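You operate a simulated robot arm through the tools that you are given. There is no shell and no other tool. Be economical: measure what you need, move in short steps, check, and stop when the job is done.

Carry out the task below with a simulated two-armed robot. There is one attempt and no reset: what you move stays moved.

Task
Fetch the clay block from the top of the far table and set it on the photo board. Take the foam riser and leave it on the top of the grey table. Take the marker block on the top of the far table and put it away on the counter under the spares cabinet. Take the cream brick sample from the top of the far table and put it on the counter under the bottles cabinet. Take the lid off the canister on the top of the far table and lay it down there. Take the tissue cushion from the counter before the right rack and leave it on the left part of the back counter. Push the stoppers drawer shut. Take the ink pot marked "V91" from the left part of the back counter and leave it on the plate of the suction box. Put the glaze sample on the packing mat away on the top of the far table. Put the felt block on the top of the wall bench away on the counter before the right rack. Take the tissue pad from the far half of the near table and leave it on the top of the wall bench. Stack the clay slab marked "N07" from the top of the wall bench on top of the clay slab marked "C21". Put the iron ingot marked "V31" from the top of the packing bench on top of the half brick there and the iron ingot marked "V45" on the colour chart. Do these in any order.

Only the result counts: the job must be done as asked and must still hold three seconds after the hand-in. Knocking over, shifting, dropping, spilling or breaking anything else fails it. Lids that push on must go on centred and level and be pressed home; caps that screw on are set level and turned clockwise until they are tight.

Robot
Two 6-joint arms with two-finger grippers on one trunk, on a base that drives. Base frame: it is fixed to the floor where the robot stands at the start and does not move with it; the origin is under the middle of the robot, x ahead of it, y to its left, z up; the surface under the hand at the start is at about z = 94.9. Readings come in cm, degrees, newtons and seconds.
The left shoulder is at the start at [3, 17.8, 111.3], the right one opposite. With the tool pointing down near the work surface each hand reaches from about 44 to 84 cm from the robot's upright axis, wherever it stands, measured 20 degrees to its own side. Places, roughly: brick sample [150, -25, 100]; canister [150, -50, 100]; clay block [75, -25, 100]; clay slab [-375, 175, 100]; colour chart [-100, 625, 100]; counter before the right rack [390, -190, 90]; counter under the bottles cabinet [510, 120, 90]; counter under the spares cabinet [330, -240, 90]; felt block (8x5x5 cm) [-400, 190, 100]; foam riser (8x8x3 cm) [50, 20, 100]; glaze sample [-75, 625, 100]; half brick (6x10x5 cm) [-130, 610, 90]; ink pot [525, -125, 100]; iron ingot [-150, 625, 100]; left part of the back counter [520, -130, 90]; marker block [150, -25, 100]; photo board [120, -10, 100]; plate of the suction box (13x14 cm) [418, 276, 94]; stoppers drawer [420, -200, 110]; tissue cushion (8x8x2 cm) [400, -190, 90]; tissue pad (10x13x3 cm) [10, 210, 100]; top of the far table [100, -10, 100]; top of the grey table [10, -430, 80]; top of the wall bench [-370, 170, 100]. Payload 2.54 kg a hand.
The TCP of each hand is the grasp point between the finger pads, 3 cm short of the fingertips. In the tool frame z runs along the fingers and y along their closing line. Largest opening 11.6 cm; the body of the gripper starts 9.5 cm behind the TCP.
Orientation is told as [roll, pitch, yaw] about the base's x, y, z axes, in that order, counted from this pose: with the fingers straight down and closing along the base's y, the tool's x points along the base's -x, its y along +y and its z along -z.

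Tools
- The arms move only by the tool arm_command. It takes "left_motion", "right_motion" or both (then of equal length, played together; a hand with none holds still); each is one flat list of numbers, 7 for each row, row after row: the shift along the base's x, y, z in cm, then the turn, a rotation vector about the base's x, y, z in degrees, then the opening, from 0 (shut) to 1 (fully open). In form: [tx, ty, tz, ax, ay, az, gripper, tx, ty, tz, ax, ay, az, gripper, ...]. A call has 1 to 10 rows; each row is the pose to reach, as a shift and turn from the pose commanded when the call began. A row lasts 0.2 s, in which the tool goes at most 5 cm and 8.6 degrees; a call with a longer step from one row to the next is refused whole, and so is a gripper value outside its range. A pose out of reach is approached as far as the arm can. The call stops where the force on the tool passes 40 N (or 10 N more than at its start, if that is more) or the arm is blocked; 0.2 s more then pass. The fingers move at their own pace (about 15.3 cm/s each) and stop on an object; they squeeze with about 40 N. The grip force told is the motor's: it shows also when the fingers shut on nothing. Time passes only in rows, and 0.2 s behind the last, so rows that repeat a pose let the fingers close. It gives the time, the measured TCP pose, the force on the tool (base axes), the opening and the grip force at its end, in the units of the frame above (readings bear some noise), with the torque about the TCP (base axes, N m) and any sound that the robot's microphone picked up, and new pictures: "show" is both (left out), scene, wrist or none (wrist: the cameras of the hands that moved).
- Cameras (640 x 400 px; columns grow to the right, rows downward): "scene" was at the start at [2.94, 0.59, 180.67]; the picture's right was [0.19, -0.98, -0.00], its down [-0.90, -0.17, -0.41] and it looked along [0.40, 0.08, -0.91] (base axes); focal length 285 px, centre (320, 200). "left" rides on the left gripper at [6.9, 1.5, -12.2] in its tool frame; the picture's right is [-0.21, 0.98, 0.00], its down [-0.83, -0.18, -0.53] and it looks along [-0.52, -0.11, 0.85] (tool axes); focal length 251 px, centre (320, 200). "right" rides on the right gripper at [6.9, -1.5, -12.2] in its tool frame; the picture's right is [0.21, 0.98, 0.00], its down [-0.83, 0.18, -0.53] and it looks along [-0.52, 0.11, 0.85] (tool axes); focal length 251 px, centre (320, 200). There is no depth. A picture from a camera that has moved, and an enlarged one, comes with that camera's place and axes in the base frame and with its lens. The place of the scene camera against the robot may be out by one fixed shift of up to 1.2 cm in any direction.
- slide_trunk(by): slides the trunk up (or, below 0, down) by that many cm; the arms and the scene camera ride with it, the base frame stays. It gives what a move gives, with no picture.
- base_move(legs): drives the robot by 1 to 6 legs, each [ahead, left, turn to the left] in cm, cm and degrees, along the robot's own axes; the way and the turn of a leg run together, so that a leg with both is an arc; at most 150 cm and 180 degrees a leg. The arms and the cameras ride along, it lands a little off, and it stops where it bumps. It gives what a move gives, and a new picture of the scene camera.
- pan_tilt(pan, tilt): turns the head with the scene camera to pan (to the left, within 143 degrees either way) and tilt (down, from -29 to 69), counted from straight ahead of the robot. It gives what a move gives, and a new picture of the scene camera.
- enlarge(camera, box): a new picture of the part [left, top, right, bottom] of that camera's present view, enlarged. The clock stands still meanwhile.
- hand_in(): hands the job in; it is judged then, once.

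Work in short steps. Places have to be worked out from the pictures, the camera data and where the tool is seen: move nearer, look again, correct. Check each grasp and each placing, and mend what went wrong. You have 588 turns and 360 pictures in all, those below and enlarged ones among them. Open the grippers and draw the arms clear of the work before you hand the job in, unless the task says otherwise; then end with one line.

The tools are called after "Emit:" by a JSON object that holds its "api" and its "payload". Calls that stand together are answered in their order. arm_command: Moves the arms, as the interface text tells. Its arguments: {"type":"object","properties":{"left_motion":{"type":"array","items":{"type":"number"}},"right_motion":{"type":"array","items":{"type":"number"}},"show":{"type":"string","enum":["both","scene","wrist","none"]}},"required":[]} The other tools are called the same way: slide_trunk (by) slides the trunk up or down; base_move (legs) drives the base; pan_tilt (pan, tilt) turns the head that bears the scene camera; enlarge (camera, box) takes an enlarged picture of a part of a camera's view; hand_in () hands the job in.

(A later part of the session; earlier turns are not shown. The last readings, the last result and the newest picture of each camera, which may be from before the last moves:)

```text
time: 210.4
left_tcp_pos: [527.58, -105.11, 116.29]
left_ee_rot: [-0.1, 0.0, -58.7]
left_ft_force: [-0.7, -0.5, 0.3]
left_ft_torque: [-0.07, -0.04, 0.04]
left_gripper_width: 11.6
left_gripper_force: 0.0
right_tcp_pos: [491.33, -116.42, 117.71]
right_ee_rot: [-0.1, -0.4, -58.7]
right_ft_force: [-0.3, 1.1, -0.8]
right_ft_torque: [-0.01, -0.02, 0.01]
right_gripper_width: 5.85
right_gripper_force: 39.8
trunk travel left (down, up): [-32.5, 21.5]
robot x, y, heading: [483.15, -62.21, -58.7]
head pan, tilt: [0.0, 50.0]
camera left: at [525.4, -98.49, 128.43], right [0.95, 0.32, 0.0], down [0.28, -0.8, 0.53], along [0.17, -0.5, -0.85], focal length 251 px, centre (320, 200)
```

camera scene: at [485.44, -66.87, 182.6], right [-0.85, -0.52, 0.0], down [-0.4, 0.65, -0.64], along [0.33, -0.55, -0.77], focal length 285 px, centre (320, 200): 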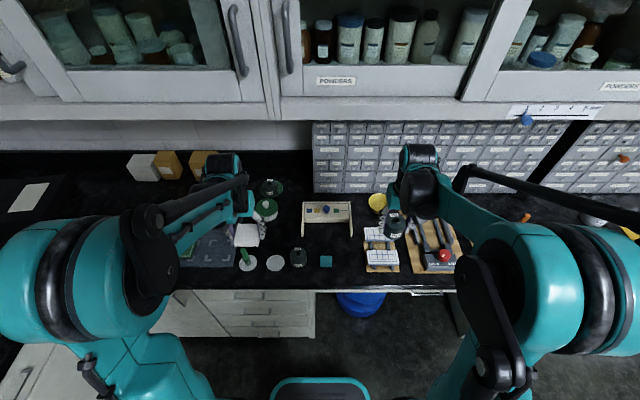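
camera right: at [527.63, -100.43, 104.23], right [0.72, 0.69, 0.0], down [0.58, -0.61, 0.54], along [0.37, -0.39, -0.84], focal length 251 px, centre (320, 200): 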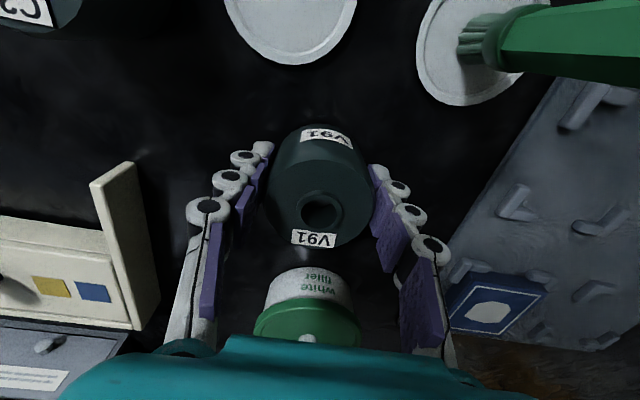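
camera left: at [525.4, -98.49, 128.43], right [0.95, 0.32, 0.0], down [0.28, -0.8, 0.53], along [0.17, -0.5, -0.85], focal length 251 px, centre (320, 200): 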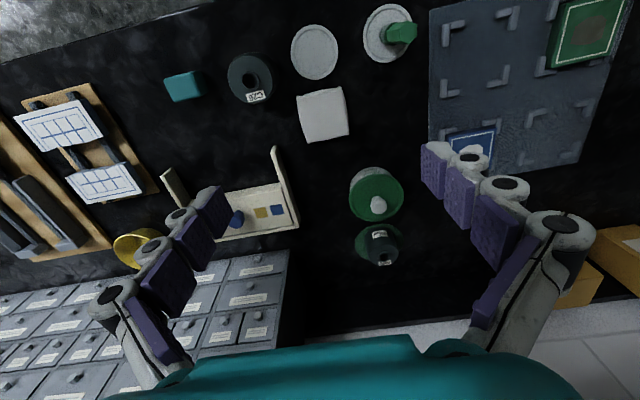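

Cushion placed. With V91 in the right hand, I'll back off, turn to face the far wall, and slide left along it toward the suction box.

Emit:
{"api": "base_move", "payload": {"legs": [[-44, 0, 0], [0, 0, 90], [8, 0, 0], [0, 150, 0], [0, 90, 0]]}}

Emit:
{"api": "pan_tilt", "payload": {"pan": 10, "tilt": 35}}

```text
time: 229.0
left_tcp_pos: [382.54, 230.47, 116.23]
left_ee_rot: [-0.2, 0.1, 31.5]
left_ft_force: [-0.1, -0.1, 0.0]
left_ft_torque: [0.03, 0.01, 0.0]
left_gripper_width: 11.6
left_gripper_force: 0.0
right_tcp_pos: [394.06, 194.21, 117.6]
right_ee_rot: [-0.1, -0.4, 31.6]
right_ft_force: [-0.5, 0.9, -1.2]
right_ft_torque: [0.01, -0.01, -0.02]
right_gripper_width: 5.86
right_gripper_force: 40.1
trunk travel left (down, up): [-32.5, 21.5]
robot x, y, heading: [339.61, 185.35, 31.6]
head pan, tilt: [0.0, 50.0]
camera scene: at [343.77, 187.43, 182.6], right [0.52, -0.85, 0.0], down [-0.65, -0.4, -0.64], along [0.55, 0.34, -0.77], focal length 285 px, centre (320, 200)
```

scene: 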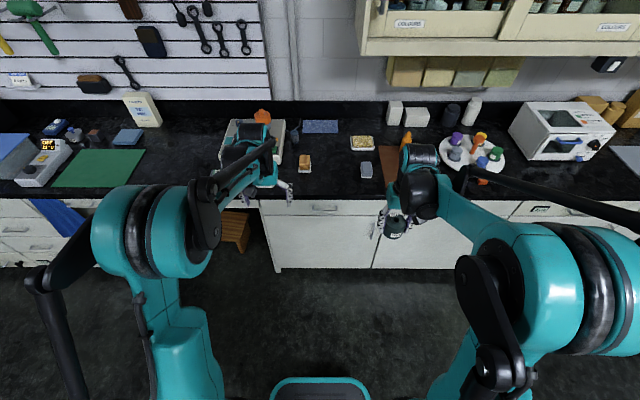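

```text
time: 229.8
left_tcp_pos: [382.5, 230.5, 116.27]
left_ee_rot: [-0.2, 0.2, 31.6]
left_ft_force: [-0.4, 0.5, 0.4]
left_ft_torque: [0.01, -0.02, -0.03]
left_gripper_width: 11.6
left_gripper_force: 0.2
right_tcp_pos: [394.11, 194.2, 117.51]
right_ee_rot: [-0.2, -0.3, 31.5]
right_ft_force: [-0.7, -0.3, -1.6]
right_ft_torque: [-0.02, 0.02, 0.02]
right_gripper_width: 5.82
right_gripper_force: 40.2
trunk travel left (down, up): [-32.5, 21.5]
robot x, y, heading: [339.64, 185.56, 31.5]
head pan, tilt: [10.0, 35.0]
camera scene: at [343.83, 189.18, 184.76], right [0.66, -0.75, 0.0], down [-0.43, -0.38, -0.82], along [0.61, 0.54, -0.57], focal length 285 px, centre (320, 200)
```

scene: 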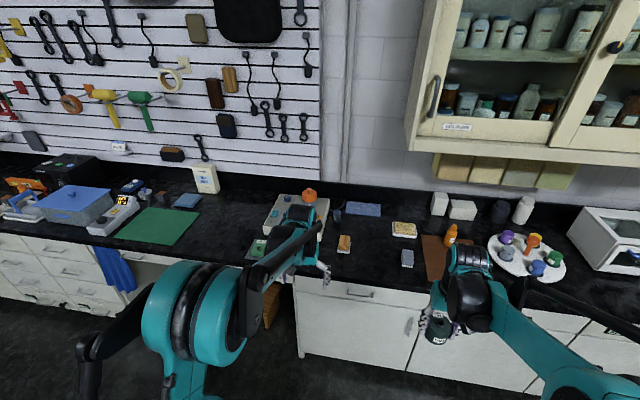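

The suction box seems to be the white box with the orange knob behind the left hand. I'll enlarge there.

Emit:
{"api": "enlarge", "payload": {"camera": "scene", "box": [220, 170, 440, 300]}}

Emit:
{"api": "enlarge", "payload": {"camera": "left", "box": [0, 0, 640, 400]}}

```text
2.91 times, centred on (330, 235) of scene
camera zoom: at [343.83, 189.18, 184.76], right [0.66, -0.75, 0.0], down [-0.43, -0.38, -0.82], along [0.61, 0.54, -0.57], focal length 829 px, centre (291, 98)
```

zoom: 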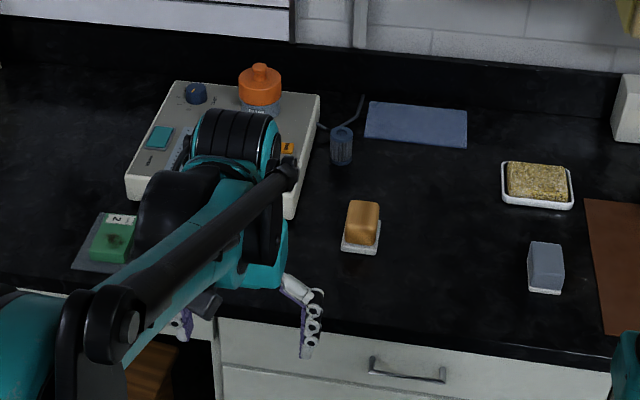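

```text
1.00 times, centred on (320, 200) of left (not enlarged: the box is as wide or as high as the picture)
camera zoom: at [375.92, 228.2, 128.28], right [-0.33, 0.94, 0.0], down [0.8, 0.28, 0.53], along [0.5, 0.17, -0.85], focal length 251 px, centre (320, 200)
```

zoom: 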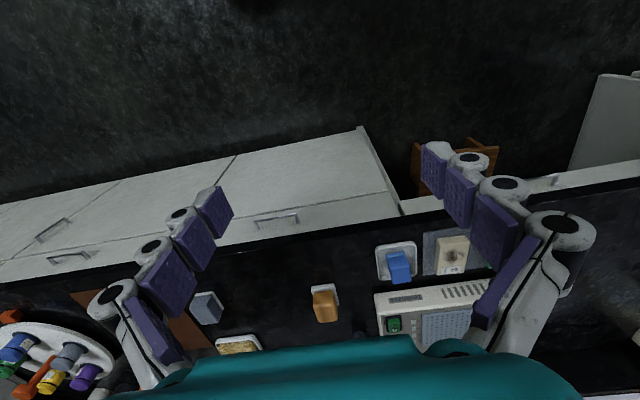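

The suction box's perforated plate is at the listed spot [418,276]. I'll slide left and forward so the right hand faces it.

Emit:
{"api": "base_move", "payload": {"legs": [[0, 58, 0], [44, 0, 0]]}}

Emit:
{"api": "pan_tilt", "payload": {"pan": -15, "tilt": 50}}

```text
time: 235.4
left_tcp_pos: [389.53, 303.29, 116.19]
left_ee_rot: [-0.2, 0.2, 31.3]
left_ft_force: [0.9, 0.2, 0.4]
left_ft_torque: [-0.01, 0.01, 0.01]
left_gripper_width: 11.62
left_gripper_force: 0.1
right_tcp_pos: [400.87, 266.95, 117.48]
right_ee_rot: [-0.1, -0.3, 31.4]
right_ft_force: [0.4, 0.4, -2.1]
right_ft_torque: [0.01, 0.03, -0.02]
right_gripper_width: 5.82
right_gripper_force: 39.8
trunk travel left (down, up): [-32.5, 21.5]
robot x, y, heading: [346.4, 258.22, 31.6]
head pan, tilt: [10.0, 35.0]
camera scene: at [350.73, 262.09, 184.77], right [0.66, -0.75, 0.0], down [-0.43, -0.38, -0.82], along [0.61, 0.54, -0.57], focal length 285 px, centre (320, 200)
```

scene: 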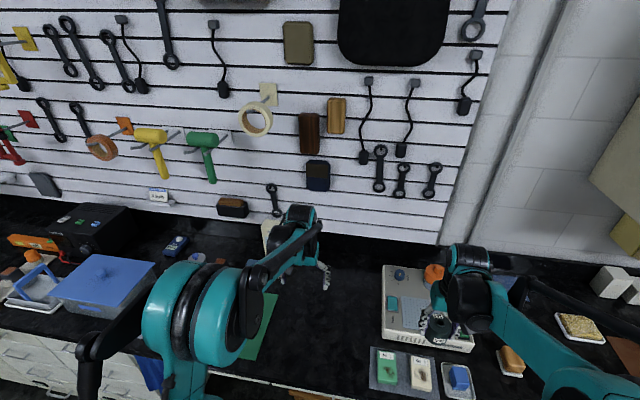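

```text
time: 236.3
left_tcp_pos: [389.55, 303.15, 116.16]
left_ee_rot: [-0.1, 0.1, 31.4]
left_ft_force: [0.2, 0.2, 0.5]
left_ft_torque: [0.0, 0.0, -0.01]
left_gripper_width: 11.62
left_gripper_force: 0.2
right_tcp_pos: [401.0, 266.95, 117.6]
right_ee_rot: [-0.1, -0.3, 31.4]
right_ft_force: [-0.8, -0.4, -1.3]
right_ft_torque: [-0.01, -0.03, -0.02]
right_gripper_width: 5.83
right_gripper_force: 40.2
trunk travel left (down, up): [-32.5, 21.5]
robot x, y, heading: [346.21, 258.34, 31.7]
head pan, tilt: [-15.0, 50.0]
camera scene: at [351.43, 258.41, 182.6], right [0.28, -0.96, 0.0], down [-0.73, -0.22, -0.64], along [0.62, 0.18, -0.77], focal length 285 px, centre (320, 200)
```

scene: 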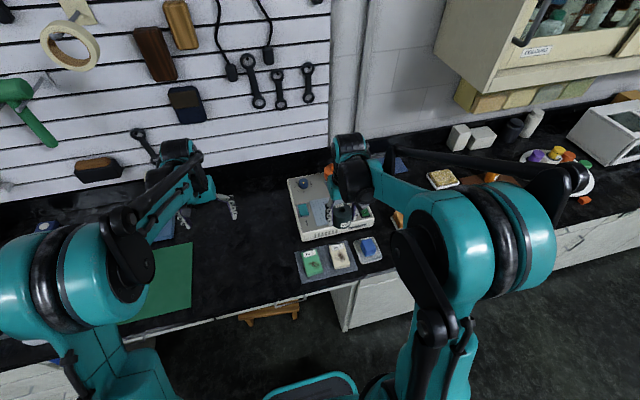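

I'll look through the right wrist camera at the plate.

Emit:
{"api": "enlarge", "payload": {"camera": "right", "box": [0, 0, 640, 400]}}

```text
1.00 times, centred on (320, 200) of right (not enlarged: the box is as wide or as high as the picture)
camera zoom: at [395.79, 262.12, 129.81], right [-0.69, 0.72, 0.0], down [0.61, 0.58, 0.54], along [0.39, 0.37, -0.84], focal length 251 px, centre (320, 200)
```

zoom: 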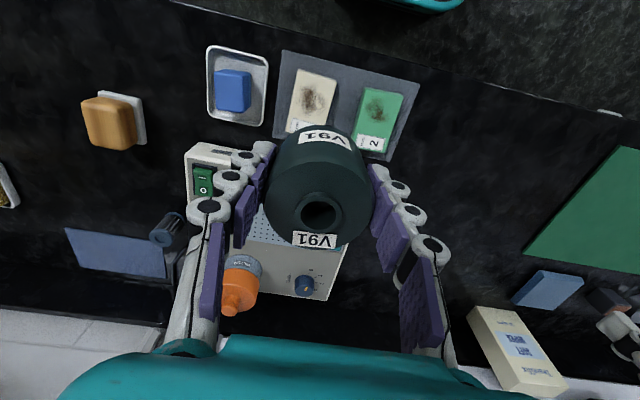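

I'll move V91 above the plate centre and down to z≈105.

Emit:
{"api": "arm_command", "payload": {"right_motion": [4.2, 2.2, 0, 0, 0, 0, 0, 8.5, 4.5, 0, 0, 0, 0, 0, 12.8, 6.8, 0, 0, 0, 0, 0, 17, 9, 0, 0, 0, 0, 0, 17, 9, -4.5, 0, 0, 0, 0, 17, 9, -9, 0, 0, 0, 0, 17, 9, -12.5, 0, 0, 0, 0], "show": "both"}}

```text
time: 237.9
left_tcp_pos: [389.69, 303.27, 116.28]
left_ee_rot: [-0.1, 0.2, 31.4]
left_ft_force: [-0.2, -0.4, -0.9]
left_ft_torque: [-0.01, -0.03, 0.0]
left_gripper_width: 11.57
left_gripper_force: 0.1
right_tcp_pos: [418.09, 275.93, 105.0]
right_ee_rot: [-0.1, -0.3, 31.4]
right_ft_force: [0.0, 0.0, -2.1]
right_ft_torque: [0.03, 0.03, 0.03]
right_gripper_width: 5.84
right_gripper_force: 39.6
trunk travel left (down, up): [-32.5, 21.5]
robot x, y, heading: [346.53, 258.8, 31.3]
head pan, tilt: [-15.0, 50.0]
camera scene: at [351.54, 258.43, 182.59], right [0.28, -0.96, 0.0], down [-0.74, -0.22, -0.64], along [0.62, 0.18, -0.77], focal length 285 px, centre (320, 200)
camera right: at [412.9, 271.25, 117.27], right [-0.69, 0.72, 0.0], down [0.61, 0.58, 0.54], along [0.39, 0.37, -0.84], focal length 251 px, centre (320, 200)
```

scene: 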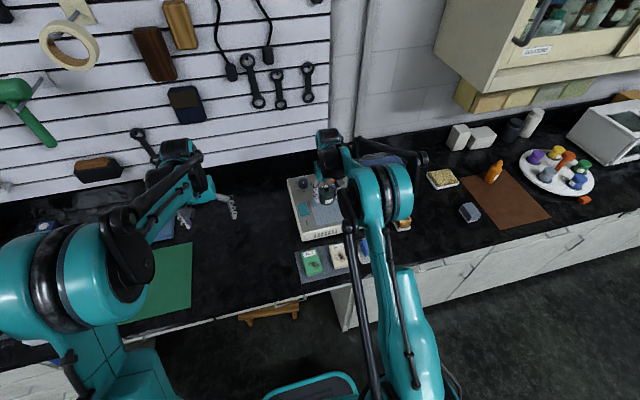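
right: 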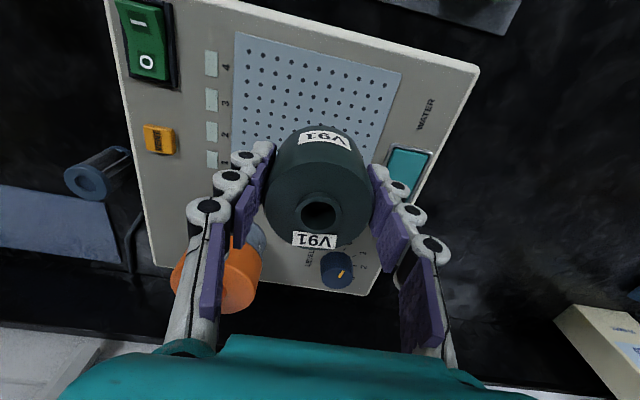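

Pot is over the plate centre. Lowering to contact.

Emit:
{"api": "arm_command", "payload": {"right_motion": [0.2, 0.1, -3, 0, 0, 0, 0, 0.2, 0.1, -5, 0, 0, 0, 0, 0.2, 0.1, -5.6, 0, 0, 0, 0, 0.2, 0.1, -6.1, 0, 0, 0, 0, 0.2, 0.1, -6.5, 0, 0, 0, 0, 0.2, 0.1, -6.9, 0, 0, 0, 0, 0.2, 0.1, -7.3, 0, 0, 0, 0], "show": "wrist"}}

```text
time: 239.5
left_tcp_pos: [389.33, 303.15, 116.3]
left_ee_rot: [-0.1, 0.1, 31.5]
left_ft_force: [0.7, 0.5, 0.5]
left_ft_torque: [0.01, 0.01, -0.02]
left_gripper_width: 11.62
left_gripper_force: 0.1
right_tcp_pos: [417.96, 275.9, 97.96]
right_ee_rot: [-0.1, -0.4, 31.2]
right_ft_force: [6.8, -2.0, 36.6]
right_ft_torque: [-0.01, -0.41, -0.2]
right_gripper_width: 5.86
right_gripper_force: 39.5
trunk travel left (down, up): [-32.5, 21.5]
robot x, y, heading: [346.45, 258.43, 31.3]
head pan, tilt: [-15.0, 50.0]
camera right: at [412.82, 271.09, 110.18], right [-0.69, 0.72, 0.0], down [0.61, 0.58, 0.54], along [0.39, 0.37, -0.84], focal length 251 px, centre (320, 200)
```

right: 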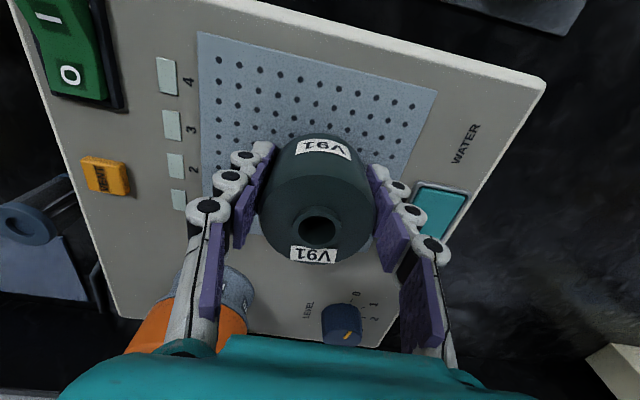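

Contact; pot is upright on the plate. I'll open just enough, then lift away.

Emit:
{"api": "arm_command", "payload": {"right_motion": [0, 0, 0.2, 0, 0, 0, 0.62, 0, 0, 0.2, 0, 0, 0, 0.62, 0, 0, 3.5, 0, 0, 0, 0.62, 0, 0, 8, 0, 0, 0, 0.62, 0, 0, 12.5, 0, 0, 0, 0.8, 0, 0, 17, 0, 0, 0, 1, -4, -2, 18, 0, 0, 0, 1, -8, -4, 19, 0, 0, 0, 1, -12, -6, 19, 0, 0, 0, 1, -16, -8, 19, 0, 0, 0, 1], "show": "both"}}

```text
time: 241.7
left_tcp_pos: [389.32, 303.15, 116.36]
left_ee_rot: [-0.2, 0.1, 31.4]
left_ft_force: [-0.8, -0.1, 0.9]
left_ft_torque: [0.01, -0.06, 0.02]
left_gripper_width: 11.59
left_gripper_force: 0.1
right_tcp_pos: [401.86, 268.0, 116.82]
right_ee_rot: [-0.1, -0.4, 31.4]
right_ft_force: [-0.4, -0.3, 0.9]
right_ft_torque: [0.0, 0.0, -0.02]
right_gripper_width: 11.62
right_gripper_force: 0.1
trunk travel left (down, up): [-32.5, 21.5]
robot x, y, heading: [346.86, 258.1, 31.2]
head pan, tilt: [-15.0, 50.0]
camera scene: at [351.17, 258.29, 182.61], right [0.28, -0.96, 0.0], down [-0.73, -0.22, -0.64], along [0.62, 0.18, -0.77], focal length 285 px, centre (320, 200)
camera right: at [396.76, 263.19, 129.03], right [-0.69, 0.72, 0.0], down [0.61, 0.58, 0.54], along [0.39, 0.37, -0.84], focal length 251 px, centre (320, 200)
```

scene: 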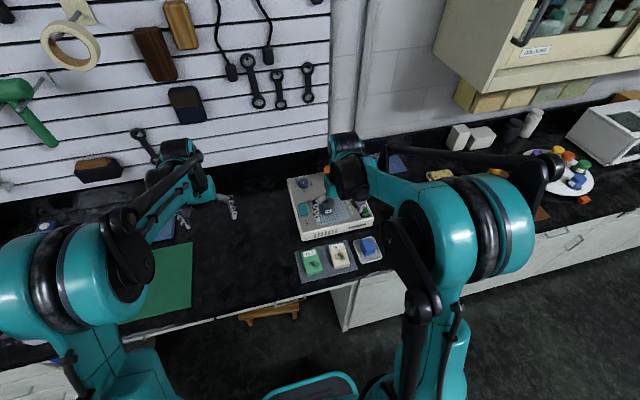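
right: 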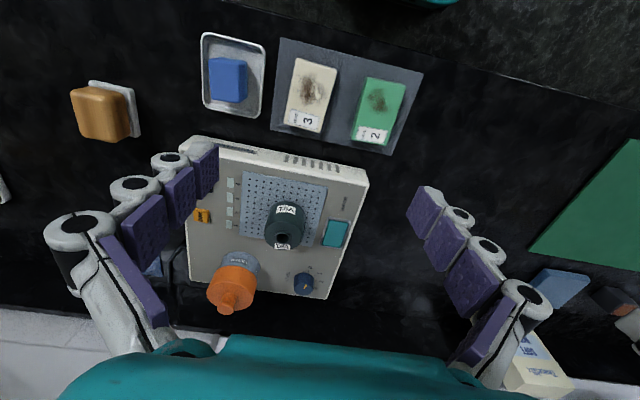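

Checking the pot's seat on the plate close up.

Emit:
{"api": "enlarge", "payload": {"camera": "right", "box": [190, 140, 380, 300]}}

```text
2.50 times, centred on (285, 220) of right
camera zoom: at [396.76, 263.19, 129.03], right [-0.69, 0.72, 0.0], down [0.61, 0.58, 0.54], along [0.39, 0.37, -0.84], focal length 629 px, centre (408, 150)
```

zoom: 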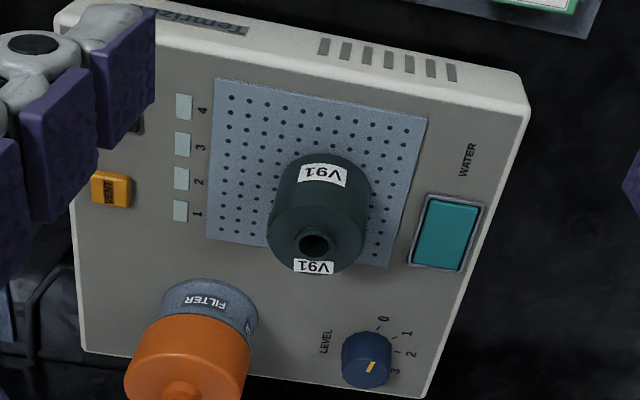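

V91 sits fully on the plate. Both hands are free; I'll now drive along the wall aisle toward the packing bench in the far left of the room.

Emit:
{"api": "base_move", "payload": {"legs": [[-34, 0, 0], [0, 0, 90], [145, 0, 0], [145, 0, 0], [100, 0, 0]]}}

Emit:
{"api": "pan_tilt", "payload": {"pan": 35, "tilt": 20}}

```text
time: 266.0
left_tcp_pos: [76.12, 617.23, 116.16]
left_ee_rot: [-0.2, 0.2, 121.2]
left_ft_force: [-0.1, 0.4, 0.4]
left_ft_torque: [-0.02, 0.0, 0.0]
left_gripper_width: 11.64
left_gripper_force: 0.1
right_tcp_pos: [111.23, 629.66, 116.7]
right_ee_rot: [-0.1, -0.3, 121.2]
right_ft_force: [0.6, 0.4, -0.4]
right_ft_torque: [0.0, 0.01, 0.01]
right_gripper_width: 11.59
right_gripper_force: 0.1
trunk travel left (down, up): [-32.5, 21.5]
robot x, y, heading: [120.87, 573.91, 121.0]
head pan, tilt: [-15.0, 50.0]
camera scene: at [120.4, 578.47, 182.6], right [0.96, 0.28, 0.0], down [0.21, -0.74, -0.64], along [-0.18, 0.62, -0.77], focal length 285 px, centre (320, 200)
```

scene: 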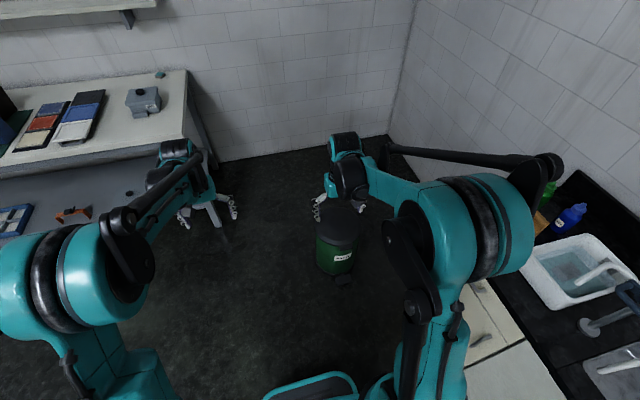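

```text
time: 267.2
left_tcp_pos: [76.16, 617.23, 116.2]
left_ee_rot: [-0.1, 0.3, 121.2]
left_ft_force: [0.7, 0.4, 0.1]
left_ft_torque: [-0.02, -0.02, 0.05]
left_gripper_width: 11.6
left_gripper_force: 0.1
right_tcp_pos: [111.32, 629.7, 116.73]
right_ee_rot: [0.0, -0.3, 121.2]
right_ft_force: [1.0, -0.2, 0.0]
right_ft_torque: [-0.01, 0.0, -0.05]
right_gripper_width: 11.63
right_gripper_force: 0.1
trunk travel left (down, up): [-32.5, 21.5]
robot x, y, heading: [121.18, 573.99, 121.1]
head pan, tilt: [35.0, 20.0]
camera scene: at [114.05, 574.81, 187.15], right [0.4, 0.92, 0.0], down [0.31, -0.14, -0.94], along [-0.86, 0.38, -0.34], focal length 285 px, centre (320, 200)
```

scene: 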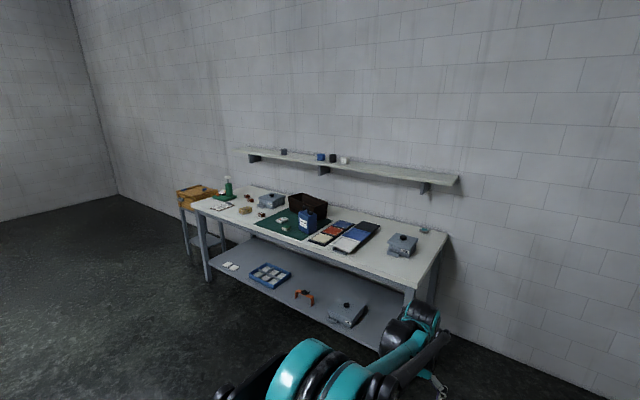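

The packing bench is visible. I'll enlarge its top.

Emit:
{"api": "enlarge", "payload": {"camera": "scene", "box": [180, 165, 450, 300]}}

```text
2.37 times, centred on (315, 232) of scene
camera zoom: at [114.05, 574.81, 187.15], right [0.4, 0.92, 0.0], down [0.31, -0.14, -0.94], along [-0.86, 0.38, -0.34], focal length 676 px, centre (332, 123)
```

zoom: 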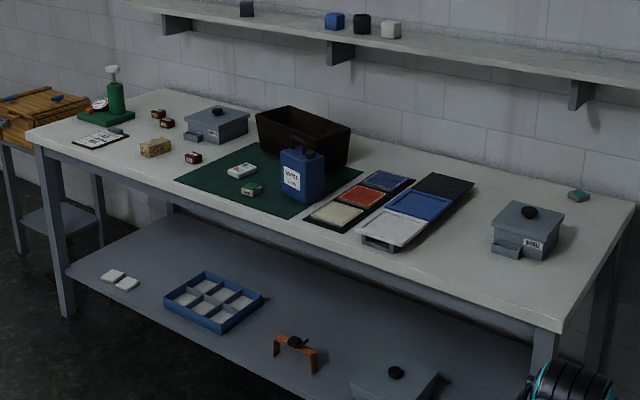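

Bench front at u≈-566. Ingots are near [-163,617], [-148,617], [-109,619]; half brick [-123,608]; glaze tile ≈[-75,630]. I'll drive to stand in front of them.

Emit:
{"api": "base_move", "payload": {"legs": [[0, 150, 0], [0, 30, 0], [100, 0, 0]]}}

Emit:
{"api": "pan_tilt", "payload": {"pan": 0, "tilt": 50}}

```text
time: 281.0
left_tcp_pos: [-128.09, 610.26, 116.31]
left_ee_rot: [0.0, 0.2, 121.1]
left_ft_force: [-0.7, 0.0, 0.2]
left_ft_torque: [0.02, 0.01, 0.02]
left_gripper_width: 11.58
left_gripper_force: 0.0
right_tcp_pos: [-92.85, 622.63, 116.62]
right_ee_rot: [-0.1, -0.3, 121.2]
right_ft_force: [0.0, 0.5, -0.2]
right_ft_torque: [-0.01, -0.03, -0.01]
right_gripper_width: 11.62
right_gripper_force: 0.0
trunk travel left (down, up): [-32.5, 21.5]
robot x, y, heading: [-83.5, 566.83, 120.9]
head pan, tilt: [35.0, 20.0]
camera scene: at [-90.29, 567.7, 187.15], right [0.4, 0.91, 0.0], down [0.31, -0.14, -0.94], along [-0.86, 0.38, -0.34], focal length 285 px, centre (320, 200)
```

scene: 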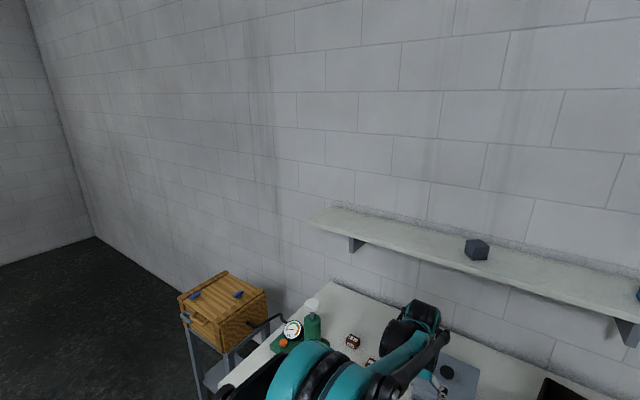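

```text
time: 282.0
left_tcp_pos: [-128.12, 610.29, 116.27]
left_ee_rot: [-0.2, 0.3, 121.1]
left_ft_force: [-0.2, 0.7, -0.5]
left_ft_torque: [0.02, 0.0, 0.0]
left_gripper_width: 11.61
left_gripper_force: 0.2
right_tcp_pos: [-92.75, 622.56, 116.65]
right_ee_rot: [-0.1, -0.3, 121.1]
right_ft_force: [-0.7, 0.0, 0.6]
right_ft_torque: [0.02, -0.02, 0.03]
right_gripper_width: 11.59
right_gripper_force: 0.0
trunk travel left (down, up): [-32.5, 21.5]
robot x, y, heading: [-83.25, 567.37, 121.0]
head pan, tilt: [0.0, 50.0]
camera scene: at [-85.76, 570.5, 182.6], right [0.86, 0.52, 0.0], down [0.4, -0.66, -0.64], along [-0.33, 0.55, -0.77], focal length 285 px, centre (320, 200)
```

scene: 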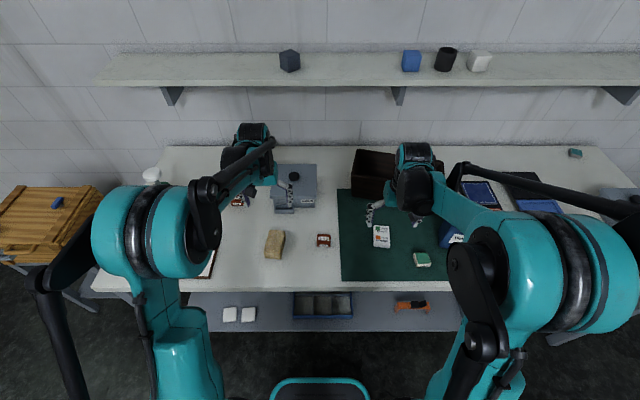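

I'll read the labels on the ingots and find the colour chart.

Emit:
{"api": "enlarge", "payload": {"camera": "scene", "box": [180, 160, 350, 290]}}

Emit:
{"api": "enlarge", "payload": {"camera": "left", "box": [0, 0, 640, 400]}}

Emit:
{"api": "enlarge", "payload": {"camera": "right", "box": [0, 0, 640, 400]}}

```text
3.08 times, centred on (265, 225) of scene
camera zoom: at [-85.76, 570.5, 182.6], right [0.86, 0.52, 0.0], down [0.4, -0.66, -0.64], along [-0.33, 0.55, -0.77], focal length 877 px, centre (489, 123)
```

zoom: 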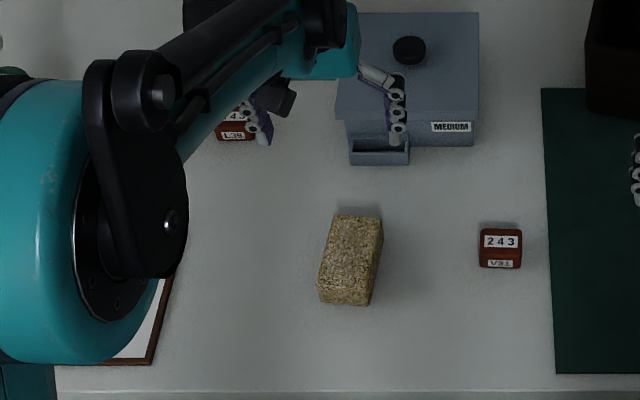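

```text
1.00 times, centred on (320, 200) of left (not enlarged: the box is as wide or as high as the picture)
camera zoom: at [-125.85, 603.57, 128.28], right [-0.95, -0.32, 0.0], down [-0.27, 0.8, 0.53], along [-0.17, 0.5, -0.85], focal length 251 px, centre (320, 200)
```

zoom: 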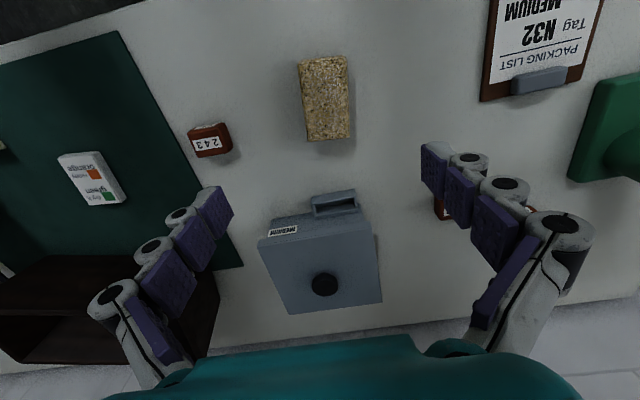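

```text
1.00 times, centred on (320, 200) of right (not enlarged: the box is as wide or as high as the picture)
camera zoom: at [-87.89, 617.57, 128.94], right [-0.73, -0.69, 0.0], down [-0.58, 0.61, 0.54], along [-0.37, 0.39, -0.84], focal length 251 px, centre (320, 200)
```

zoom: 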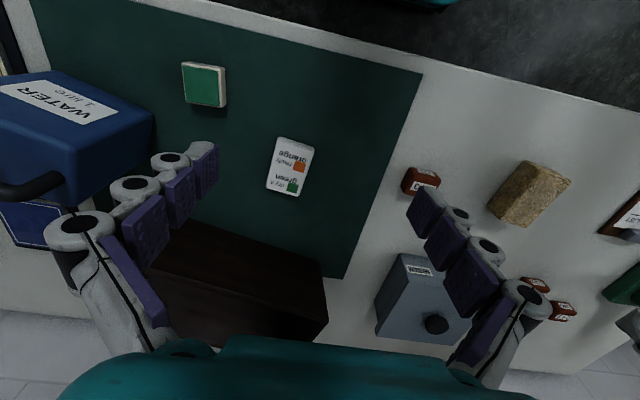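

The right-hand ingot by the mat is V31; the white card on the mat (with orange/green swatches) is the colour chart, and the green tile is the glaze sample. I'll take V31 with the left hand at ≈[-113,619.5].

Emit:
{"api": "arm_command", "payload": {"left_motion": [3.8, 2.3, 0, 0, 0, 0, 1, 7.6, 4.6, -1, 0, 0, 0, 1, 11.3, 6.9, -2, 0, 0, 0, 1, 15, 9.2, -4, 0, 0, 0, 1, 15, 9.2, -8.5, 0, 0, 0, 0.9, 15, 9.2, -12.5, 0, 0, 0, 0.8], "show": "both"}}

```text
time: 283.4
left_tcp_pos: [-113.1, 619.32, 103.57]
left_ee_rot: [-0.1, 0.2, 121.1]
left_ft_force: [1.0, -0.4, 0.2]
left_ft_torque: [-0.02, 0.0, -0.01]
left_gripper_width: 9.26
left_gripper_force: 0.1
right_tcp_pos: [-92.79, 622.67, 116.58]
right_ee_rot: [0.0, -0.2, 121.1]
right_ft_force: [-0.2, 0.2, -0.2]
right_ft_torque: [-0.01, 0.03, 0.03]
right_gripper_width: 11.6
right_gripper_force: 0.1
trunk travel left (down, up): [-32.5, 21.5]
robot x, y, heading: [-83.04, 567.24, 121.2]
head pan, tilt: [0.0, 50.0]
camera scene: at [-85.68, 570.63, 182.59], right [0.86, 0.52, 0.0], down [0.4, -0.66, -0.64], along [-0.33, 0.55, -0.77], focal length 285 px, centre (320, 200)
camera left: at [-110.82, 612.81, 115.74], right [-0.95, -0.32, 0.0], down [-0.27, 0.8, 0.53], along [-0.17, 0.5, -0.85], focal length 251 px, centre (320, 200)
```

scene: 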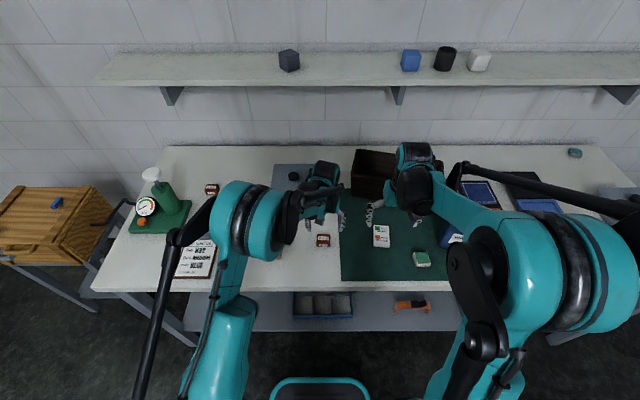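
left: 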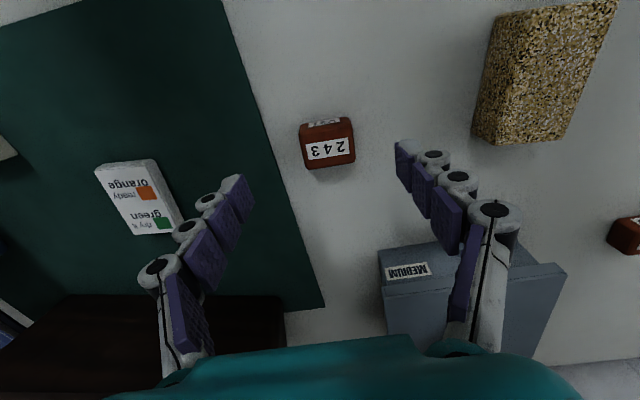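

V31 is nearly under the hand; small correction, descend to z≈96 and grip.

Emit:
{"api": "arm_command", "payload": {"left_motion": [-0.9, 0.15, -3, 0, 0, 0, 0.8, -0.9, 0.15, -6, 0, 0, 0, 0.8, -0.9, 0.15, -7.5, 0, 0, 0, 0.8, -0.9, 0.15, -7.5, 0, 0, 0, 0, -0.9, 0.15, -7.5, 0, 0, 0, 0, -0.9, 0.15, -7.5, 0, 0, 0, 0], "show": "wrist"}}

```text
time: 284.8
left_tcp_pos: [-113.96, 619.59, 96.08]
left_ee_rot: [-0.1, 0.2, 121.1]
left_ft_force: [0.0, 0.0, 0.0]
left_ft_torque: [-0.01, 0.04, -0.01]
left_gripper_width: 0.0
left_gripper_force: 28.7
right_tcp_pos: [-92.82, 622.64, 116.73]
right_ee_rot: [-0.1, -0.3, 121.1]
right_ft_force: [0.0, -0.8, 0.3]
right_ft_torque: [-0.01, 0.05, -0.02]
right_gripper_width: 11.58
right_gripper_force: 0.1
trunk travel left (down, up): [-32.5, 21.5]
robot x, y, heading: [-83.33, 567.26, 121.0]
head pan, tilt: [0.0, 50.0]
camera left: at [-111.8, 612.88, 108.26], right [-0.95, -0.32, 0.0], down [-0.27, 0.8, 0.53], along [-0.17, 0.5, -0.85], focal length 251 px, centre (320, 200)
```

left: 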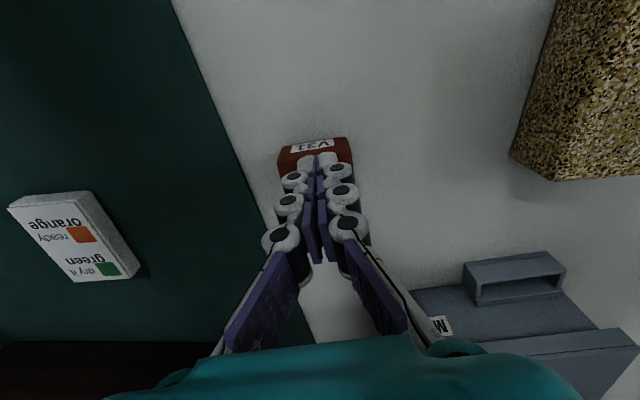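

The fingers closed above it—the bench is lower than assumed. I'll reopen and go down in steps with a look.

Emit:
{"api": "arm_command", "payload": {"left_motion": [0, 0, 1, 0, 0, 0, 0.7, 0, 0, 1, 0, 0, 0, 0.7, 0, 0, -1, 0, 0, 0, 0.7, 0, 0, -3, 0, 0, 0, 0.7], "show": "wrist"}}

```text
time: 285.8
left_tcp_pos: [-113.96, 619.53, 93.26]
left_ee_rot: [0.0, 0.2, 121.2]
left_ft_force: [-0.1, 0.3, 0.4]
left_ft_torque: [-0.02, 0.08, -0.02]
left_gripper_width: 8.12
left_gripper_force: 0.2
right_tcp_pos: [-92.85, 622.58, 116.62]
right_ee_rot: [-0.1, -0.3, 121.1]
right_ft_force: [0.3, -0.2, -0.7]
right_ft_torque: [-0.02, 0.03, -0.05]
right_gripper_width: 11.61
right_gripper_force: 0.1
trunk travel left (down, up): [-32.5, 21.5]
robot x, y, heading: [-83.37, 567.25, 121.2]
head pan, tilt: [0.0, 50.0]
camera left: at [-111.74, 612.89, 105.24], right [-0.95, -0.32, 0.0], down [-0.27, 0.8, 0.53], along [-0.17, 0.5, -0.85], focal length 251 px, centre (320, 200)
```

left: 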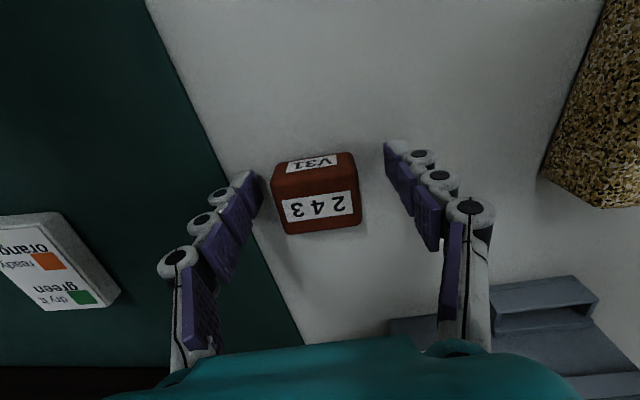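

Its top works out at z≈91.4, centre ~2 cm further forward. I'll shift forward, go down a bit more and grip.

Emit:
{"api": "arm_command", "payload": {"left_motion": [-0.7, 1.9, 0, 0, 0, 0, 0.7, -0.7, 1.9, -0.8, 0, 0, 0, 0.7, -0.7, 1.9, -1.5, 0, 0, 0, 0.7, -0.7, 1.9, -1.5, 0, 0, 0, 0, -0.7, 1.9, -1.5, 0, 0, 0, 0, -0.7, 1.9, -1.5, 0, 0, 0, 0], "show": "wrist"}}

```text
time: 286.6
left_tcp_pos: [-114.81, 621.17, 92.86]
left_ee_rot: [-0.1, -0.5, 121.2]
left_ft_force: [-6.4, 8.8, 81.9]
left_ft_torque: [-1.13, 0.85, -0.24]
left_gripper_width: 4.96
left_gripper_force: 45.5
right_tcp_pos: [-92.64, 622.17, 117.08]
right_ee_rot: [0.0, -0.6, 121.1]
right_ft_force: [-0.2, -0.6, 0.6]
right_ft_torque: [0.03, 0.01, 0.01]
right_gripper_width: 11.59
right_gripper_force: 0.0
trunk travel left (down, up): [-32.5, 21.5]
robot x, y, heading: [-83.44, 567.29, 121.0]
head pan, tilt: [0.0, 50.0]
stopped in row 4 (left hand): the force on the tool passed its limit at 55 N (the readings are from after the stop); the commanded pose is now the measured one
camera left: at [-112.49, 614.46, 104.91], right [-0.95, -0.32, 0.0], down [-0.27, 0.8, 0.54], along [-0.17, 0.51, -0.84], focal length 251 px, centre (320, 200)
```

left: 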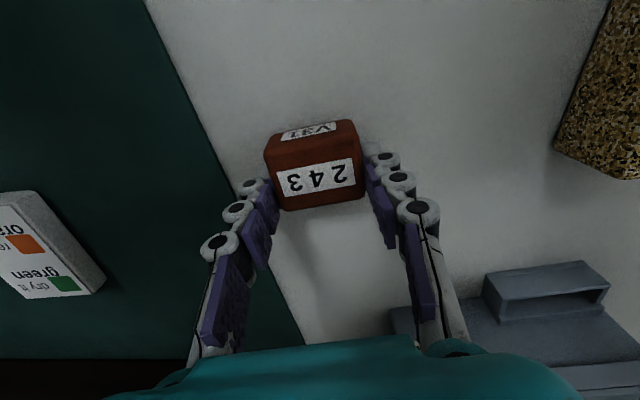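

Fingertips touched the bench (≈z 89.9). I'll ease up slightly and finish the grip.

Emit:
{"api": "arm_command", "payload": {"left_motion": [0, 0, 0.4, 0, 0, 0, 0, 0, 0, 0.4, 0, 0, 0, 0, 0, 0, 0.4, 0, 0, 0, 0], "show": "wrist"}}

```text
time: 287.4
left_tcp_pos: [-114.8, 621.21, 92.85]
left_ee_rot: [-0.1, -0.4, 121.2]
left_ft_force: [-14.4, 1.0, 75.2]
left_ft_torque: [-0.29, 1.04, 0.05]
left_gripper_width: 4.93
left_gripper_force: 40.3
right_tcp_pos: [-92.76, 622.11, 116.91]
right_ee_rot: [0.0, -0.6, 121.1]
right_ft_force: [-0.7, 0.2, -0.8]
right_ft_torque: [-0.01, 0.0, 0.01]
right_gripper_width: 11.58
right_gripper_force: 0.1
trunk travel left (down, up): [-32.5, 21.5]
robot x, y, heading: [-83.56, 567.3, 121.1]
head pan, tilt: [0.0, 50.0]
camera left: at [-112.51, 614.49, 104.91], right [-0.95, -0.32, 0.0], down [-0.27, 0.8, 0.54], along [-0.17, 0.51, -0.84], focal length 251 px, centre (320, 200)
```

left: 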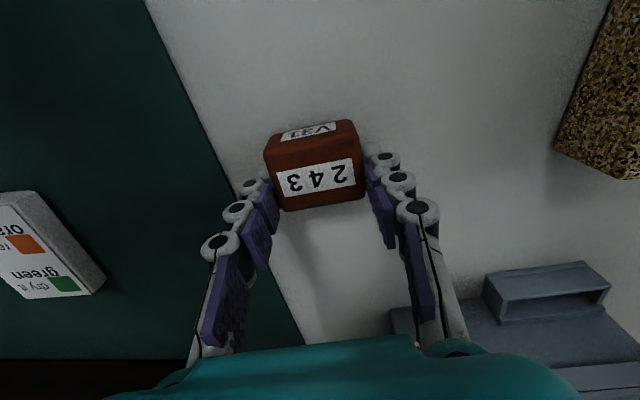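

Gripped at 4.9 cm. I'll lift it straight up.

Emit:
{"api": "arm_command", "payload": {"left_motion": [0, 0, 2, 0, 0, 0, 0, 0, 0, 5, 0, 0, 0, 0, 0, 0, 9, 0, 0, 0, 0, 0, 0, 13, 0, 0, 0, 0], "show": "wrist"}}

```text
time: 288.4
left_tcp_pos: [-114.72, 621.4, 105.65]
left_ee_rot: [-0.1, -0.1, 121.2]
left_ft_force: [-0.2, 0.6, -3.6]
left_ft_torque: [0.08, 0.04, -0.01]
left_gripper_width: 4.92
left_gripper_force: 40.5
right_tcp_pos: [-92.76, 622.47, 116.7]
right_ee_rot: [-0.1, -0.3, 121.1]
right_ft_force: [0.4, -0.3, -0.4]
right_ft_torque: [0.0, 0.0, 0.01]
right_gripper_width: 11.56
right_gripper_force: 0.0
trunk travel left (down, up): [-32.5, 21.5]
robot x, y, heading: [-83.44, 566.9, 121.2]
head pan, tilt: [0.0, 50.0]
camera left: at [-112.5, 614.74, 117.75], right [-0.95, -0.32, 0.0], down [-0.27, 0.8, 0.53], along [-0.17, 0.51, -0.84], focal length 251 px, centre (320, 200)
```

left: 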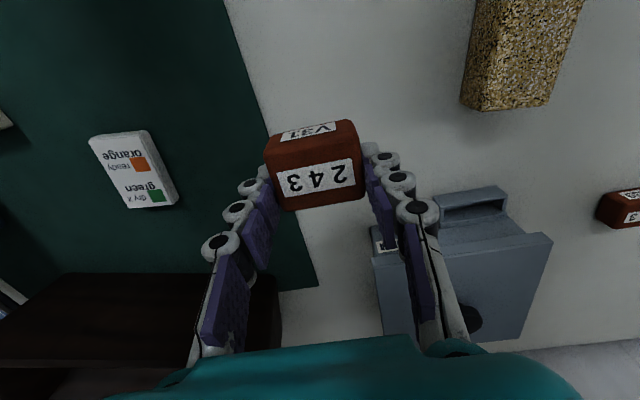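

V31 is held, its base level with the fingertips. I'll move above the half brick at ≈[-128,608.7] and look.

Emit:
{"api": "arm_command", "payload": {"left_motion": [-3.4, -3.2, 0, 0, 0, 0, 0, -6.7, -6.4, 0, 0, 0, 0, 0, -10, -9.6, 0, 0, 0, 0, 0, -13.3, -12.8, 0, 0, 0, 0, 0], "show": "both"}}

```text
time: 289.4
left_tcp_pos: [-128.27, 608.71, 105.37]
left_ee_rot: [-0.2, 0.0, 121.1]
left_ft_force: [-1.0, -1.3, -4.6]
left_ft_torque: [0.04, 0.04, 0.01]
left_gripper_width: 4.92
left_gripper_force: 40.4
right_tcp_pos: [-92.98, 622.56, 116.69]
right_ee_rot: [-0.1, -0.2, 121.1]
right_ft_force: [0.1, 0.1, 0.0]
right_ft_torque: [0.02, -0.01, -0.02]
right_gripper_width: 11.6
right_gripper_force: 0.1
trunk travel left (down, up): [-32.5, 21.5]
robot x, y, heading: [-83.35, 567.18, 121.2]
head pan, tilt: [0.0, 50.0]
camera scene: at [-85.94, 570.34, 182.6], right [0.86, 0.52, 0.0], down [0.4, -0.66, -0.64], along [-0.33, 0.55, -0.77], focal length 285 px, centre (320, 200)
camera left: at [-125.99, 601.94, 117.49], right [-0.95, -0.32, 0.0], down [-0.27, 0.8, 0.53], along [-0.17, 0.51, -0.85], focal length 251 px, centre (320, 200)
```

scene: 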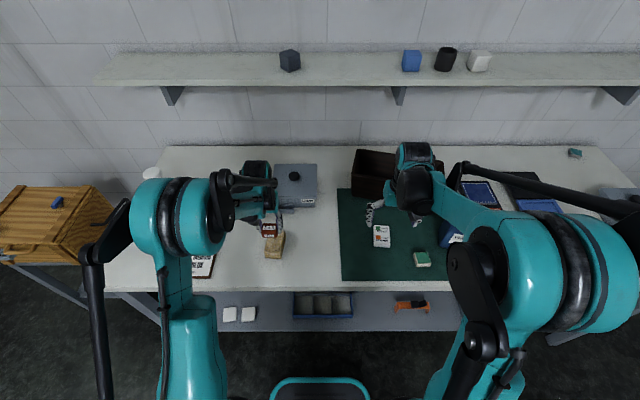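
left: 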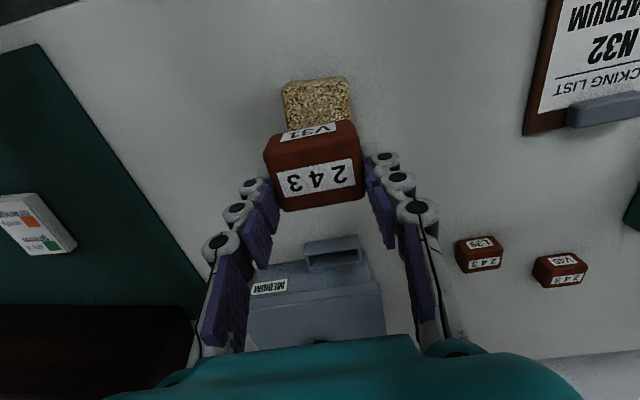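

Ingot is centred over the brick. Lowering to contact.

Emit:
{"api": "arm_command", "payload": {"left_motion": [0, 0, -3.5, 0, 0, 0, 0, 0, 0, -5.5, 0, 0, 0, 0, 0, 0, -6.2, 0, 0, 0, 0, 0, 0, -6.7, 0, 0, 0, 0, 0, 0, -7.1, 0, 0, 0, 0, 0, 0, -7.5, 0, 0, 0, 0, 0, 0, -7.9, 0, 0, 0, 0], "show": "wrist"}}

```text
time: 291.0
left_tcp_pos: [-128.18, 608.89, 97.66]
left_ee_rot: [0.0, 0.0, 121.0]
left_ft_force: [-0.2, 0.5, -4.5]
left_ft_torque: [0.09, 0.02, -0.01]
left_gripper_width: 4.91
left_gripper_force: 39.9
right_tcp_pos: [-92.78, 622.67, 116.63]
right_ee_rot: [-0.1, -0.3, 121.1]
right_ft_force: [-0.6, 0.0, -0.4]
right_ft_torque: [0.0, 0.01, 0.0]
right_gripper_width: 11.6
right_gripper_force: 0.0
trunk travel left (down, up): [-32.5, 21.5]
robot x, y, heading: [-83.0, 566.62, 121.2]
head pan, tilt: [0.0, 50.0]
camera left: at [-125.84, 602.1, 109.64], right [-0.95, -0.32, 0.0], down [-0.27, 0.8, 0.53], along [-0.17, 0.51, -0.85], focal length 251 px, centre (320, 200)
```

left: 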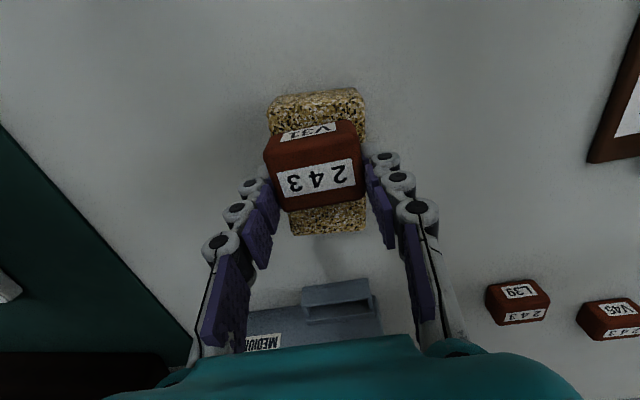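

Well centred; no contact yet. Continuing down in small steps.

Emit:
{"api": "arm_command", "payload": {"left_motion": [0, 0, -0.4, 0, 0, 0, 0, 0, 0, -0.8, 0, 0, 0, 0, 0, 0, -1.2, 0, 0, 0, 0, 0, 0, -1.6, 0, 0, 0, 0, 0, 0, -2, 0, 0, 0, 0, 0, 0, -2.4, 0, 0, 0, 0, 0, 0, -2.8, 0, 0, 0, 0], "show": "wrist"}}

```text
time: 291.5
left_tcp_pos: [-127.99, 608.64, 97.43]
left_ee_rot: [0.0, -0.2, 121.1]
left_ft_force: [3.9, -2.1, 29.0]
left_ft_torque: [-0.15, 0.02, 0.02]
left_gripper_width: 4.9
left_gripper_force: 40.2
right_tcp_pos: [-92.6, 622.49, 116.69]
right_ee_rot: [0.0, -0.4, 121.1]
right_ft_force: [-0.2, 0.5, -0.2]
right_ft_torque: [0.0, 0.04, -0.01]
right_gripper_width: 11.59
right_gripper_force: 0.1
trunk travel left (down, up): [-32.5, 21.5]
robot x, y, heading: [-83.25, 567.15, 121.3]
head pan, tilt: [0.0, 50.0]
stopped in row 2 (left hand): the force on the tool passed its limit at 50 N (the readings are from after the stop); the commanded pose is now the measured one
camera left: at [-125.78, 602.04, 109.42], right [-0.95, -0.32, 0.0], down [-0.27, 0.8, 0.54], along [-0.17, 0.51, -0.84], focal length 251 px, centre (320, 200)
```

left: 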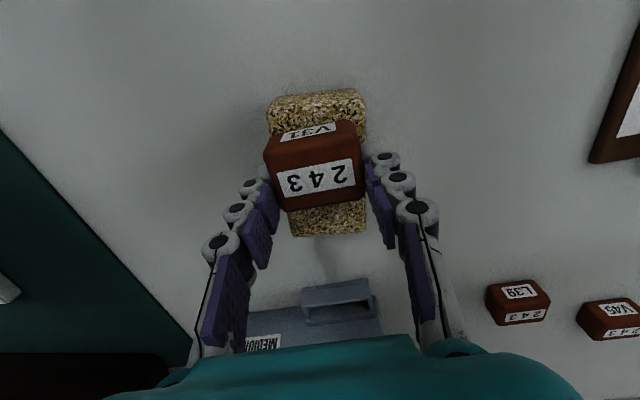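

V31 rests on the brick. I'll release, rise, and then shift the base left to reach V45 (the leftmost ingot).

Emit:
{"api": "arm_command", "payload": {"left_motion": [0, 0, 0.2, 0, 0, 0, 0.6, 0, 0, 0.2, 0, 0, 0, 0.6, 0, 0, 4, 0, 0, 0, 0.6, 0, 0, 8.5, 0, 0, 0, 0.7, 0, 0, 13, 0, 0, 0, 0.9, 0, 0, 17.5, 0, 0, 0, 1], "show": "wrist"}}

Emit:
{"api": "base_move", "payload": {"legs": [[0, 32, 0], [5, 0, 0]]}}

```text
time: 292.9
left_tcp_pos: [-128.26, 608.78, 114.65]
left_ee_rot: [0.0, -0.3, 121.1]
left_ft_force: [0.3, -0.1, 0.4]
left_ft_torque: [0.02, 0.02, 0.0]
left_gripper_width: 11.59
left_gripper_force: 0.2
right_tcp_pos: [-92.74, 622.53, 116.8]
right_ee_rot: [-0.1, -0.3, 121.1]
right_ft_force: [0.2, -0.1, 0.3]
right_ft_torque: [0.01, 0.01, 0.01]
right_gripper_width: 11.61
right_gripper_force: 0.1
trunk travel left (down, up): [-32.5, 21.5]
robot x, y, heading: [-83.25, 567.03, 121.2]
head pan, tilt: [0.0, 50.0]
camera left: at [-125.94, 602.08, 126.65], right [-0.95, -0.32, 0.0], down [-0.27, 0.8, 0.54], along [-0.17, 0.51, -0.84], focal length 251 px, centre (320, 200)
```

left: 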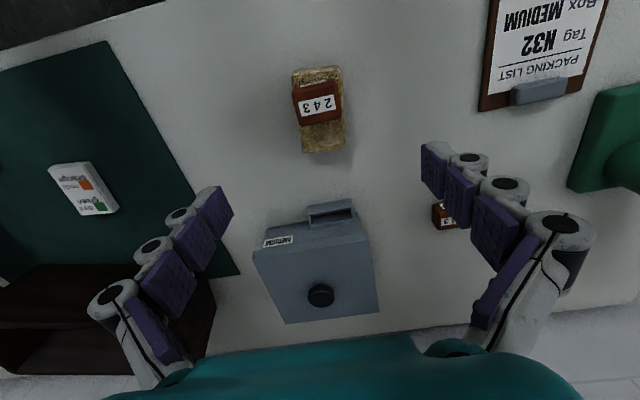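

```text
time: 295.6
left_tcp_pos: [-157.97, 596.87, 114.37]
left_ee_rot: [0.0, -0.2, 121.0]
left_ft_force: [0.0, 0.0, -0.5]
left_ft_torque: [-0.03, -0.07, -0.04]
left_gripper_width: 11.62
left_gripper_force: 0.1
right_tcp_pos: [-122.54, 610.55, 116.72]
right_ee_rot: [0.0, -0.2, 121.1]
right_ft_force: [-0.2, 0.1, -0.6]
right_ft_torque: [-0.05, 0.0, 0.0]
right_gripper_width: 11.59
right_gripper_force: 0.1
trunk travel left (down, up): [-32.5, 21.5]
robot x, y, heading: [-113.29, 554.49, 121.0]
head pan, tilt: [0.0, 50.0]
camera scene: at [-115.55, 558.49, 182.59], right [0.86, 0.52, 0.0], down [0.4, -0.66, -0.64], along [-0.33, 0.55, -0.77], focal length 285 px, centre (320, 200)
```

scene: 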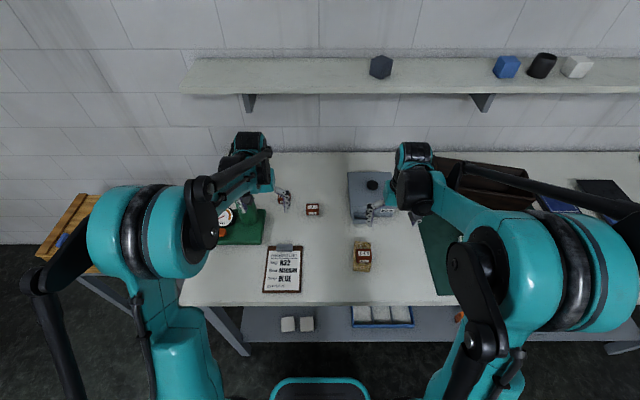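

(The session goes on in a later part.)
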